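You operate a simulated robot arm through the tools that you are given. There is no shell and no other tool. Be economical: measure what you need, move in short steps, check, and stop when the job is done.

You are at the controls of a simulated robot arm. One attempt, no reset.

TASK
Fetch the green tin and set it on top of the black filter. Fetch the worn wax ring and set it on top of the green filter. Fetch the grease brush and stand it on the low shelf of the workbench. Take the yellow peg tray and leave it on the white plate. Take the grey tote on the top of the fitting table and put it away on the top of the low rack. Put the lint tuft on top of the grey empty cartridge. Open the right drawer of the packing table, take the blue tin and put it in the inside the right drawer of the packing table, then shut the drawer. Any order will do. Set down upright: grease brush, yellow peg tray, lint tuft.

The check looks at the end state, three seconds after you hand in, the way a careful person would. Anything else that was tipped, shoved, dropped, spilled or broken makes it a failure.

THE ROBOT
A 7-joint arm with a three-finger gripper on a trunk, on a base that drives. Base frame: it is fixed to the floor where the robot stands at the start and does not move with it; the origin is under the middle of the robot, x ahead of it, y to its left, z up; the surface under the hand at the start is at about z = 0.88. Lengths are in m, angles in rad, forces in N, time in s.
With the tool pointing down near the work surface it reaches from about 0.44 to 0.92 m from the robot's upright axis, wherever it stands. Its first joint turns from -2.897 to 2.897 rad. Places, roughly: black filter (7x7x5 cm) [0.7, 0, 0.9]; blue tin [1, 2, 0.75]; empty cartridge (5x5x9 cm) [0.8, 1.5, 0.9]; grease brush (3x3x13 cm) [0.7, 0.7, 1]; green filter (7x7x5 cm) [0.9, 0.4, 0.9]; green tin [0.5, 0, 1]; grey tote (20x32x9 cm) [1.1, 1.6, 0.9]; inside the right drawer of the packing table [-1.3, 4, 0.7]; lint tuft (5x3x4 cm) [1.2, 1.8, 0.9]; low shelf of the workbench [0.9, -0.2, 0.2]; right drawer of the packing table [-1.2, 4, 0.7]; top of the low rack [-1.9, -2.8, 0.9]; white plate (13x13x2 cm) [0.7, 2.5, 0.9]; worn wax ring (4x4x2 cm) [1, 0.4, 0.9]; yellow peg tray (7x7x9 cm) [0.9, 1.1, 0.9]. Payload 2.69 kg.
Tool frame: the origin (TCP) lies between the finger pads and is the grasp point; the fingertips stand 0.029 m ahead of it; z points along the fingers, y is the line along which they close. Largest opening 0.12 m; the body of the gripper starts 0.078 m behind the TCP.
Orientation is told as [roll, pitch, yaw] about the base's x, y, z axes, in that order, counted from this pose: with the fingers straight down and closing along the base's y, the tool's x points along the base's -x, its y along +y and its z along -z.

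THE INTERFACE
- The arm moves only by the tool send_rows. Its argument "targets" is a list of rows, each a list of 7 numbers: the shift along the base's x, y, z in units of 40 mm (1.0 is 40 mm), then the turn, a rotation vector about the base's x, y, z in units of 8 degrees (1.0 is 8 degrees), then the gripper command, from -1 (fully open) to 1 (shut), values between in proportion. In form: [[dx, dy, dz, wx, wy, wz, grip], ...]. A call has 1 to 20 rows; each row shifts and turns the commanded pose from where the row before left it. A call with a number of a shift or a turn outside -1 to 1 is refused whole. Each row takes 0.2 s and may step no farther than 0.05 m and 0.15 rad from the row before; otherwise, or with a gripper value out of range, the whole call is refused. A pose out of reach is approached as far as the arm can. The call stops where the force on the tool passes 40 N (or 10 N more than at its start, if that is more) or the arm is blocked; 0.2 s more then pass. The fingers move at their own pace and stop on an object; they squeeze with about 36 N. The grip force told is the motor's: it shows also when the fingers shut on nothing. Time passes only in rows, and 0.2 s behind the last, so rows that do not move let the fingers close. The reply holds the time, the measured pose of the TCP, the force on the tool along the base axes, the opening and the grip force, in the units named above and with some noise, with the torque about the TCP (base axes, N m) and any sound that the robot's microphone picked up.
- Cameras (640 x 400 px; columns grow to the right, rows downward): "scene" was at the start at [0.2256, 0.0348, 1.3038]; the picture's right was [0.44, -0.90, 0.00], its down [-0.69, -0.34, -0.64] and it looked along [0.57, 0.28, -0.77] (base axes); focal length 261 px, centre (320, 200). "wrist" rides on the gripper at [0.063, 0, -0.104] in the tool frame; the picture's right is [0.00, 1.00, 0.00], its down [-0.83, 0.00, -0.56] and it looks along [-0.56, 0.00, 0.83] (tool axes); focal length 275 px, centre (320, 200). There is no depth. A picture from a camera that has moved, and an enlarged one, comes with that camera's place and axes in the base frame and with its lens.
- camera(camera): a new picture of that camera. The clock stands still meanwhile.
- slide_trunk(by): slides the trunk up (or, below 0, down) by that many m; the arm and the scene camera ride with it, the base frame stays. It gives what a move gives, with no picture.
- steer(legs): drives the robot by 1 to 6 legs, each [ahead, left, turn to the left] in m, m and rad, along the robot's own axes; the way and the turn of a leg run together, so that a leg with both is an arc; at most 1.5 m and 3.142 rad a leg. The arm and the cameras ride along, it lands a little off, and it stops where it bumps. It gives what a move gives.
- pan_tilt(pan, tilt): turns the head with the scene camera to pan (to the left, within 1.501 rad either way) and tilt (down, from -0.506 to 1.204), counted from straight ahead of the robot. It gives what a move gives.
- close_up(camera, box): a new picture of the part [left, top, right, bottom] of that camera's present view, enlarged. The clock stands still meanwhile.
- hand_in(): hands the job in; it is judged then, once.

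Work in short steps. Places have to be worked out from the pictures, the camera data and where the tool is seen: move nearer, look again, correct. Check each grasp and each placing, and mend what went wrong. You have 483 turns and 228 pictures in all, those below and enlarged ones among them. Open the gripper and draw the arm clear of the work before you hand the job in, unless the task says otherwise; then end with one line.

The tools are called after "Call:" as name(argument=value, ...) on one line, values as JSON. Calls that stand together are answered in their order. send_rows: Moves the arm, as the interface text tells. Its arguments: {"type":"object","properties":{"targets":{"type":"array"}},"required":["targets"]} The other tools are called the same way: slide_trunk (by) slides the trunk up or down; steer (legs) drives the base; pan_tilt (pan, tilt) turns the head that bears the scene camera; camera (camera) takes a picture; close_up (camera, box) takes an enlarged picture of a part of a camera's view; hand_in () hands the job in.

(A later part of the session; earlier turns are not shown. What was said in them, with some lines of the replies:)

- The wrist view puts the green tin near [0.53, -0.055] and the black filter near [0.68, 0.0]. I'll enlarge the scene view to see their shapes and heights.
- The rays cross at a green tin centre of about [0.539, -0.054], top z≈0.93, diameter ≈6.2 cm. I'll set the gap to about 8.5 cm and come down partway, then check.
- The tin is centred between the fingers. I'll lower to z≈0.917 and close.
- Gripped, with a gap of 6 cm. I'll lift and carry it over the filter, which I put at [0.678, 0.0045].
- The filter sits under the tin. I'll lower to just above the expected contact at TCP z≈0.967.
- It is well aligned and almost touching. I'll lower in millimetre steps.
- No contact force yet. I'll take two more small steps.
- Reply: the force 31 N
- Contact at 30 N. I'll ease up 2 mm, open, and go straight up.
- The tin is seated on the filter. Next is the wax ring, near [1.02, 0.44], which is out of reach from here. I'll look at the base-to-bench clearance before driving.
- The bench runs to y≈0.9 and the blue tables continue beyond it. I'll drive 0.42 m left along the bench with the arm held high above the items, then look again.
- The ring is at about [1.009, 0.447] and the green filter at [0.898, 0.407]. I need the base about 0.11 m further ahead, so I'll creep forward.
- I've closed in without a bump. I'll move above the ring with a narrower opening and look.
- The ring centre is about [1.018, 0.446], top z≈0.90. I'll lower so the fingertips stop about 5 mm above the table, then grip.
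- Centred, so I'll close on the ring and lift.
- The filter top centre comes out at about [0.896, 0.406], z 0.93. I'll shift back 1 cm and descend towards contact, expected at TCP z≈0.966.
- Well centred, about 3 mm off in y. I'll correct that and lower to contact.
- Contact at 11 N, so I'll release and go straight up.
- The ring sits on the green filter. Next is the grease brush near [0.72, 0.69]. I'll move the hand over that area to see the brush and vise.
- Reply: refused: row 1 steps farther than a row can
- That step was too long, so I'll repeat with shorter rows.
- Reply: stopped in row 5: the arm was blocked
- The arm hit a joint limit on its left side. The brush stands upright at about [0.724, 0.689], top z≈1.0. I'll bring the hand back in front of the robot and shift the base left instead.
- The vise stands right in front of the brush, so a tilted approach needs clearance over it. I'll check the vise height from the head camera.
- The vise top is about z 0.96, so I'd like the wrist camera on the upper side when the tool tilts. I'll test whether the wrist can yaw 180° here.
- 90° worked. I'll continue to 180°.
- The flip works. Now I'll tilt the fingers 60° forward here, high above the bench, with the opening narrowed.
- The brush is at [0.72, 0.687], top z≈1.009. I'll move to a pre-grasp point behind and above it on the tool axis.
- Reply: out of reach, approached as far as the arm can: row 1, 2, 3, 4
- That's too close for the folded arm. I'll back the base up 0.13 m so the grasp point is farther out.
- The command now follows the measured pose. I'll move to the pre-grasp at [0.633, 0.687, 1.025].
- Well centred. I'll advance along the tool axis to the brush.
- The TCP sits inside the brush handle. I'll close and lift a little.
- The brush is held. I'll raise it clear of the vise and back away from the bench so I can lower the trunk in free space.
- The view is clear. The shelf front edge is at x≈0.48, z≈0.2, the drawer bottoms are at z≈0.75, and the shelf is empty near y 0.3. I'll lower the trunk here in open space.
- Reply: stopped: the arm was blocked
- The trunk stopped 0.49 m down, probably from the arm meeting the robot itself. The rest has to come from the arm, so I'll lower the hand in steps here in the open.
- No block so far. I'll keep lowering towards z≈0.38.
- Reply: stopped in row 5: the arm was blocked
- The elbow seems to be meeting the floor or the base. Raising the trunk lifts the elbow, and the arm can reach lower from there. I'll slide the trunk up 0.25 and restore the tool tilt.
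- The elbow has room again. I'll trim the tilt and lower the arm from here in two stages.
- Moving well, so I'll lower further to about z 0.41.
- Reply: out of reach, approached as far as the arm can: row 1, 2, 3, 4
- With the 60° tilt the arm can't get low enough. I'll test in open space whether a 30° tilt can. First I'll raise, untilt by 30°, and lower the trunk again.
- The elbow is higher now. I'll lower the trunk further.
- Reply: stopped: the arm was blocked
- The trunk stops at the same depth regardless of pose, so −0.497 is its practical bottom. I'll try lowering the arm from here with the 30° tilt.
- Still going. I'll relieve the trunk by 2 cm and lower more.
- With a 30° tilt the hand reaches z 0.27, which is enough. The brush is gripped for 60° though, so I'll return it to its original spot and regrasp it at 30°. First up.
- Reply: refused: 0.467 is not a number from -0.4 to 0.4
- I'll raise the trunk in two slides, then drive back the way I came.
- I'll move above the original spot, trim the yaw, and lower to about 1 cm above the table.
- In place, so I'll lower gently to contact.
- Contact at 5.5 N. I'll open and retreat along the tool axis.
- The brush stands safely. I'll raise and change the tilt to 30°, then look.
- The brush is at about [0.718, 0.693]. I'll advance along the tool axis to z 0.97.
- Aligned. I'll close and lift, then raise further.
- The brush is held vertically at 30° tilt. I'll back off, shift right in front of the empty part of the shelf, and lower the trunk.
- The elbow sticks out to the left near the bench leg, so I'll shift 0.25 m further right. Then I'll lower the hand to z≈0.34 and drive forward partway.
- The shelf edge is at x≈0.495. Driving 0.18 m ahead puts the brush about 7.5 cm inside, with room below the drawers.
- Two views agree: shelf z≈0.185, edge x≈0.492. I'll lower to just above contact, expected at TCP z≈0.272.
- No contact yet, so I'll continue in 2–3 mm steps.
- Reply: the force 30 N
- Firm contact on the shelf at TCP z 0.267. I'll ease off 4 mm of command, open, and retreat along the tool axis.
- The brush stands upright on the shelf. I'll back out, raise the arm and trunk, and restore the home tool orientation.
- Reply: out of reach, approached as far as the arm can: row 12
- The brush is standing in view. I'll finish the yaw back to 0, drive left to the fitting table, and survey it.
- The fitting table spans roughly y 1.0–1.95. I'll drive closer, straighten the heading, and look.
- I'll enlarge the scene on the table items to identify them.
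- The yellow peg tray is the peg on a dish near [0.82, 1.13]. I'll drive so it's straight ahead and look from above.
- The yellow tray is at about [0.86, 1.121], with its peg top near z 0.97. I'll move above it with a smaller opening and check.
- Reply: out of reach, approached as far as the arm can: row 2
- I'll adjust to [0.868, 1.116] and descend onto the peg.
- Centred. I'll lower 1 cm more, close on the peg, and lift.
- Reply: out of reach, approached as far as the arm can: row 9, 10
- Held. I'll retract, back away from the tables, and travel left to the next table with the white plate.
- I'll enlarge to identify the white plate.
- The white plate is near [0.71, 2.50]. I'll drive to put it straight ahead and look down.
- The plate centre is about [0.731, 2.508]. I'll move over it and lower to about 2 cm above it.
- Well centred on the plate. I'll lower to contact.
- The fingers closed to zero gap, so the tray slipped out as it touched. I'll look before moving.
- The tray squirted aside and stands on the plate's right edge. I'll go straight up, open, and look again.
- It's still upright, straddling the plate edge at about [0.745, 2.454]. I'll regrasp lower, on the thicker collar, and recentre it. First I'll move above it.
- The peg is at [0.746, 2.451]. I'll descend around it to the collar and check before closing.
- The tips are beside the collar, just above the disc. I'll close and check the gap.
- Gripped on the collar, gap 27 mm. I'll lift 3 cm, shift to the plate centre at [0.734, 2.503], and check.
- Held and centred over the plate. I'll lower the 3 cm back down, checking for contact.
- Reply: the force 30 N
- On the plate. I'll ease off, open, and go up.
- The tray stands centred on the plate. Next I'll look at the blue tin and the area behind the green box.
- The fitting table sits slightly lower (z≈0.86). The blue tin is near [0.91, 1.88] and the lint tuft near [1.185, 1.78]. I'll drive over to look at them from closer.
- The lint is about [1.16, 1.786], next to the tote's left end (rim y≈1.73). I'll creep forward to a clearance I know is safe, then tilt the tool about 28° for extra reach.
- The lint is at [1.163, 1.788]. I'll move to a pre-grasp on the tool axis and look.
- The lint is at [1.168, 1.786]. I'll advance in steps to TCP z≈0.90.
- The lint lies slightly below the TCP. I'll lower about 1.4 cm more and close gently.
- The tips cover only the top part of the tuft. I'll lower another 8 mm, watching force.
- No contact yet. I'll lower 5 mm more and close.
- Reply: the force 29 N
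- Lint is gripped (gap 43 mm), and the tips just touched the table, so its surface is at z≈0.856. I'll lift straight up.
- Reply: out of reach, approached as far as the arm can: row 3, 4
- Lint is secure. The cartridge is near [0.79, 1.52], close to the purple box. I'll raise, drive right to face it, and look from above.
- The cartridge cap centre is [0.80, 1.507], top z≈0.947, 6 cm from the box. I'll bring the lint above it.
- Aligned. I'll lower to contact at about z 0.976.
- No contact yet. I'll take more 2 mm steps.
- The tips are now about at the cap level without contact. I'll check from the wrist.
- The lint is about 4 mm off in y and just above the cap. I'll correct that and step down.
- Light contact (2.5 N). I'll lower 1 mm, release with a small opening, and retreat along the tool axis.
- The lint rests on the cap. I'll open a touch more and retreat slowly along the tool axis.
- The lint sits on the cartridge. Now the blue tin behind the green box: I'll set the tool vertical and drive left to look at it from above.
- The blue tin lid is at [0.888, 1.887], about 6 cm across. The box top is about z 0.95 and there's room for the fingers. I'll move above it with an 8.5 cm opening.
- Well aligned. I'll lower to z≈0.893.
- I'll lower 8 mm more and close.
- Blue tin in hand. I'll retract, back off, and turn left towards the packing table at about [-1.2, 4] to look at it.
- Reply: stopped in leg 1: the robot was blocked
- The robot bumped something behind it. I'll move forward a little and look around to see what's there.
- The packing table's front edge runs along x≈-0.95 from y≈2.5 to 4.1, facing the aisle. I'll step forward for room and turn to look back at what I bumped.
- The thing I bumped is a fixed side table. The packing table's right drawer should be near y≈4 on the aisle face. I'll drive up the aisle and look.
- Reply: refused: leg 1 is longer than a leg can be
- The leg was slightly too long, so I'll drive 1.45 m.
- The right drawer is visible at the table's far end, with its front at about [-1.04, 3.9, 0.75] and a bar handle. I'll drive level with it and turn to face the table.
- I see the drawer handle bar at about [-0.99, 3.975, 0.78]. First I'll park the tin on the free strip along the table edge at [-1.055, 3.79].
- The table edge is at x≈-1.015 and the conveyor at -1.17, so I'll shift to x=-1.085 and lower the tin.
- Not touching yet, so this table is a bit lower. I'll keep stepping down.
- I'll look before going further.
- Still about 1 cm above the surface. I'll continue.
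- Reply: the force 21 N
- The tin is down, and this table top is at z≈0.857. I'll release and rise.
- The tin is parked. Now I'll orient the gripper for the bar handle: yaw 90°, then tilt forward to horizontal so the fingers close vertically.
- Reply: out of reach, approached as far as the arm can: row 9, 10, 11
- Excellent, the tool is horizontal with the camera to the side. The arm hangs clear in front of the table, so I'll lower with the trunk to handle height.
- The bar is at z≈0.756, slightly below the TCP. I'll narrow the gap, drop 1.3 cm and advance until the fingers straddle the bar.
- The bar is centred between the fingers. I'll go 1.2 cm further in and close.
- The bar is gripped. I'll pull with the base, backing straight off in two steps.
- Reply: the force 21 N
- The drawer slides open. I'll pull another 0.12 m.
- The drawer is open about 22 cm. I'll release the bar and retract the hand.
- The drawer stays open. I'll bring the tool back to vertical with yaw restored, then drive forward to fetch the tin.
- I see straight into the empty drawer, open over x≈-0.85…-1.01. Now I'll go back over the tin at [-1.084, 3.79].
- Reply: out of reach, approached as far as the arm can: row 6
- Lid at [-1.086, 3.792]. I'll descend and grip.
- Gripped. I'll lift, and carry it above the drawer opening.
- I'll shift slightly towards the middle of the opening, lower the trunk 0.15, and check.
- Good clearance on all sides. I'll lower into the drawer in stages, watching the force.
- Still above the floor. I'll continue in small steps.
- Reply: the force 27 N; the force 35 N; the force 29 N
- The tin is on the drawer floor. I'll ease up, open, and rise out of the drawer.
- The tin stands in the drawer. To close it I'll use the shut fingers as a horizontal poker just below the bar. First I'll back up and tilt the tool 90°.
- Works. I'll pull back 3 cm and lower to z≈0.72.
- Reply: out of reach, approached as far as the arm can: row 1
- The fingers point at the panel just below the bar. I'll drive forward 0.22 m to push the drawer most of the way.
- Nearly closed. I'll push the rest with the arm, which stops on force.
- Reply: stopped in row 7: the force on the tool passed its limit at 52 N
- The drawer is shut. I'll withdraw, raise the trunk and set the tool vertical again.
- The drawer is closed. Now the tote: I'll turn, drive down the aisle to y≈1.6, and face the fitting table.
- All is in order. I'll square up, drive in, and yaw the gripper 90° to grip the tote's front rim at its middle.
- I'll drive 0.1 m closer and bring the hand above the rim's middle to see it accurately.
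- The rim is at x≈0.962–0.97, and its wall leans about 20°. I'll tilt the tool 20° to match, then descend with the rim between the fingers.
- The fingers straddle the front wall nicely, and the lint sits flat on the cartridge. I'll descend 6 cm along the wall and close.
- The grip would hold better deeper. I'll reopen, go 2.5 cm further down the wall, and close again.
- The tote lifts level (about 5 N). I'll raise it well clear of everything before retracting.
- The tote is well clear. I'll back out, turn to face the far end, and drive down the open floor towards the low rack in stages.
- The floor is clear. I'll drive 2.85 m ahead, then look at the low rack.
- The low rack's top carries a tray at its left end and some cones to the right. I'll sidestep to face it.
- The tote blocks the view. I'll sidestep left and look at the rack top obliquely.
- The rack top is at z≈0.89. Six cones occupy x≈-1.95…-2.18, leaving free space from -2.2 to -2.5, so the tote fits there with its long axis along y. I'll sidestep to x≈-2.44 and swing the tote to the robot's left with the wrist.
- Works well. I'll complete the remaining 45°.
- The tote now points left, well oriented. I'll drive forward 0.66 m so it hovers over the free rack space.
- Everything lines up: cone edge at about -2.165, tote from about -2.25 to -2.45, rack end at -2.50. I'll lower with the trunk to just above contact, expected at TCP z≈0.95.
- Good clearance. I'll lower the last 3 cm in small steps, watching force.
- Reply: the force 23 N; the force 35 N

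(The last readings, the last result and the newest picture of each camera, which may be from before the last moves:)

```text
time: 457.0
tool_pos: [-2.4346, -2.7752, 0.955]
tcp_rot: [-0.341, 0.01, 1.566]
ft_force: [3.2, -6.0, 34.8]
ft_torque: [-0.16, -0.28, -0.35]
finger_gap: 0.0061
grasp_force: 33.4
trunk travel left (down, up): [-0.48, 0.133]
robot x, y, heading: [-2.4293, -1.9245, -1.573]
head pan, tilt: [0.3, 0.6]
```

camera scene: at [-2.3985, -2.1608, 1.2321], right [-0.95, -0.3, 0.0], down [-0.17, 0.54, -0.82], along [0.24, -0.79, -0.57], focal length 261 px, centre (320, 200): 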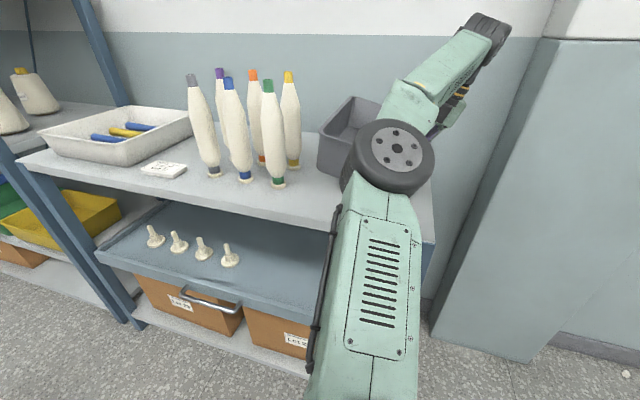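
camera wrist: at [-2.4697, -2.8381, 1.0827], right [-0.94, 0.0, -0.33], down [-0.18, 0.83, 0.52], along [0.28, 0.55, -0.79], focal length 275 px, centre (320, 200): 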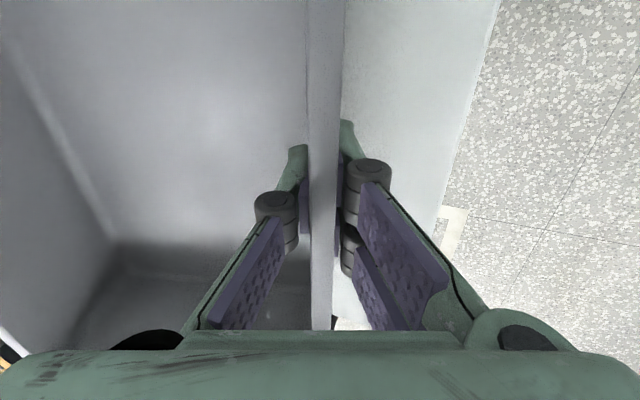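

Contact at z≈0.957. I'll ease off, open, and withdraw along the wall direction.

Call:
send_rows(targets=[[0, 0, 0.08, 0, 0, 0, 1], [0, 0, 0, 0, 0, 0, 1], [0, 0, 0, 0, 0, 0, 0.6], [0, 0, 0, 0, 0, 0, 0.3], [0, 0, 0, 0, 0, 0, 0.3], [-0.17, 0, 0.47, 0, 0, 0, 0.3], [-0.27, 0, 0.75, 0, 0, 0, 0.3], [-0.27, 0, 0.75, 0, 0, 0, 0.3], [-0.27, 0, 0.75, 0, 0, 0, 0.3], [0, 0, 0.8, 0, 0, 0, 0.3], [0, 0, 0, 0, 0, 0, 0.3]])

Call:
camera(camera="wrist")

Call:
camera(camera="scene")

```text
time: 459.4
tool_pos: [-2.4583, -2.779, 1.0206]
tcp_rot: [-0.333, 0.013, 1.565]
ft_force: [-0.7, -0.7, -1.1]
ft_torque: [0.02, 0.0, -0.01]
finger_gap: 0.0421
grasp_force: 0.0
out of reach, approached as far as the arm can: row 8, 9, 10
trunk travel left (down, up): [-0.48, 0.133]
robot x, y, heading: [-2.4222, -1.9203, -1.569]
head pan, tilt: [0.3, 0.6]
```

```text
47 pictures are left
camera wrist: at [-2.4915, -2.8391, 1.1213], right [-0.95, 0.0, -0.33], down [-0.18, 0.84, 0.51], along [0.27, 0.54, -0.79], focal length 275 px, centre (320, 200)
```

wrist: 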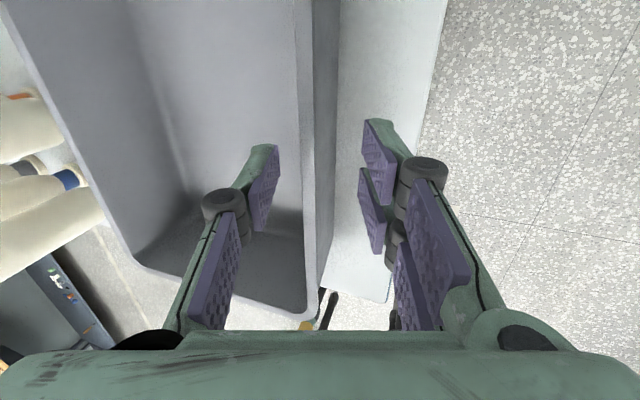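

```text
46 pictures are left
camera scene: at [-2.3984, -2.1606, 1.2321], right [-0.95, -0.3, 0.0], down [-0.17, 0.54, -0.82], along [0.24, -0.79, -0.57], focal length 261 px, centre (320, 200)
```

scene: 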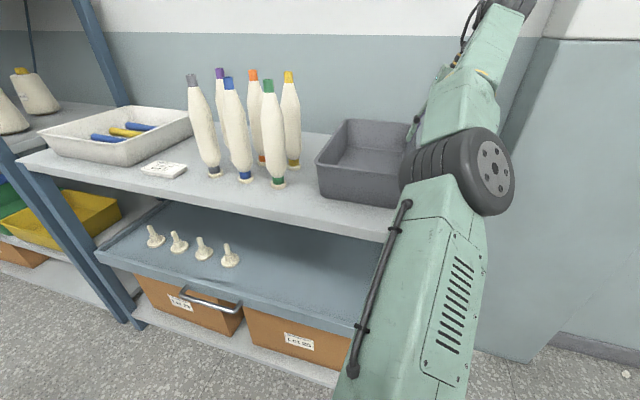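

The tote stands on the rack clear of the cones. I'll raise the trunk to lift the fingers free, then back away and look.

Call:
slide_trunk(by=0.13)

Call:
steer(legs=[[-0.5, 0, 0]])

Call:
camera(camera="scene")

```text
time: 460.9
tool_pos: [-2.4579, -2.7789, 1.1502]
tcp_rot: [-0.334, 0.014, 1.565]
ft_force: [0.7, -0.5, 0.1]
ft_torque: [-0.01, 0.02, -0.02]
finger_gap: 0.0422
grasp_force: 0.0
trunk travel left (down, up): [-0.61, 0.003]
robot x, y, heading: [-2.4283, -1.9153, -1.564]
head pan, tilt: [0.3, 0.6]
```

```text
time: 463.9
tool_pos: [-2.4619, -2.2806, 1.1501]
tcp_rot: [-0.335, 0.012, 1.559]
ft_force: [-0.3, 0.9, -0.5]
ft_torque: [-0.05, 0.01, 0.0]
finger_gap: 0.0419
grasp_force: 0.1
trunk travel left (down, up): [-0.61, 0.003]
robot x, y, heading: [-2.4243, -1.4225, -1.577]
head pan, tilt: [0.3, 0.6]
```

```text
45 pictures are left
camera scene: at [-2.3991, -1.6628, 1.3623], right [-0.96, -0.29, 0.0], down [-0.16, 0.54, -0.83], along [0.24, -0.79, -0.56], focal length 261 px, centre (320, 200)
```

scene: 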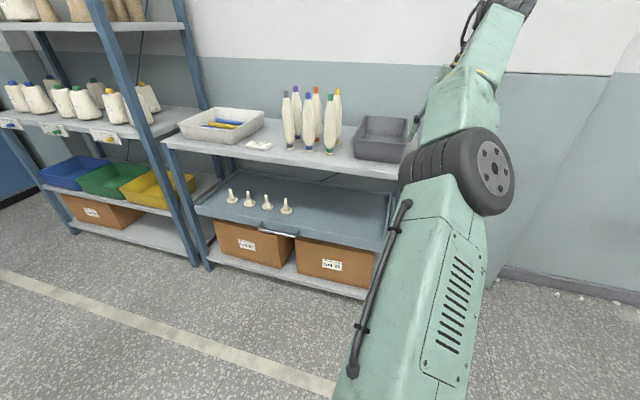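

All seven items are placed. I'll open the gripper fully with the arm clear of the rack.

Call:
send_rows(targets=[[0, 0, 0, 0, 0, 0, -1], [0, 0, 0, 0, 0, 0, -1], [0, 0, 0, 0, 0, 0, -1], [0, 0, 0, 0, 0, 0, -1]])

Call:
close_up(camera="scene", box=[260, 70, 440, 200])

```text
time: 464.9
tool_pos: [-2.4626, -2.2812, 1.1502]
tcp_rot: [-0.333, 0.012, 1.559]
ft_force: [-0.1, 0.3, 0.3]
ft_torque: [0.02, -0.04, -0.01]
finger_gap: 0.1169
grasp_force: 0.1
trunk travel left (down, up): [-0.61, 0.003]
robot x, y, heading: [-2.4248, -1.4241, -1.575]
head pan, tilt: [0.3, 0.6]
```

```text
3.08 times, centred on (350, 135) of scene
camera zoom: at [-2.3991, -1.6632, 1.3621], right [-0.96, -0.29, 0.0], down [-0.16, 0.54, -0.83], along [0.24, -0.79, -0.56], focal length 802 px, centre (228, 400)
```

zoom: 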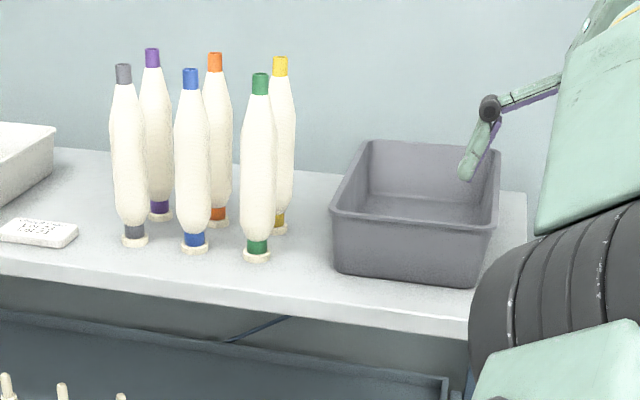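

The tote stands level on the rack, the cones are untouched, and the gripper is open and clear. I'm handing in.

Call:
hand_in()

```text
The job is handed in.
```

I finished and handed in all seven tasks. On the way the robot bumped a side table once; I only saw that table from a distance afterwards, where nothing looked disturbed.
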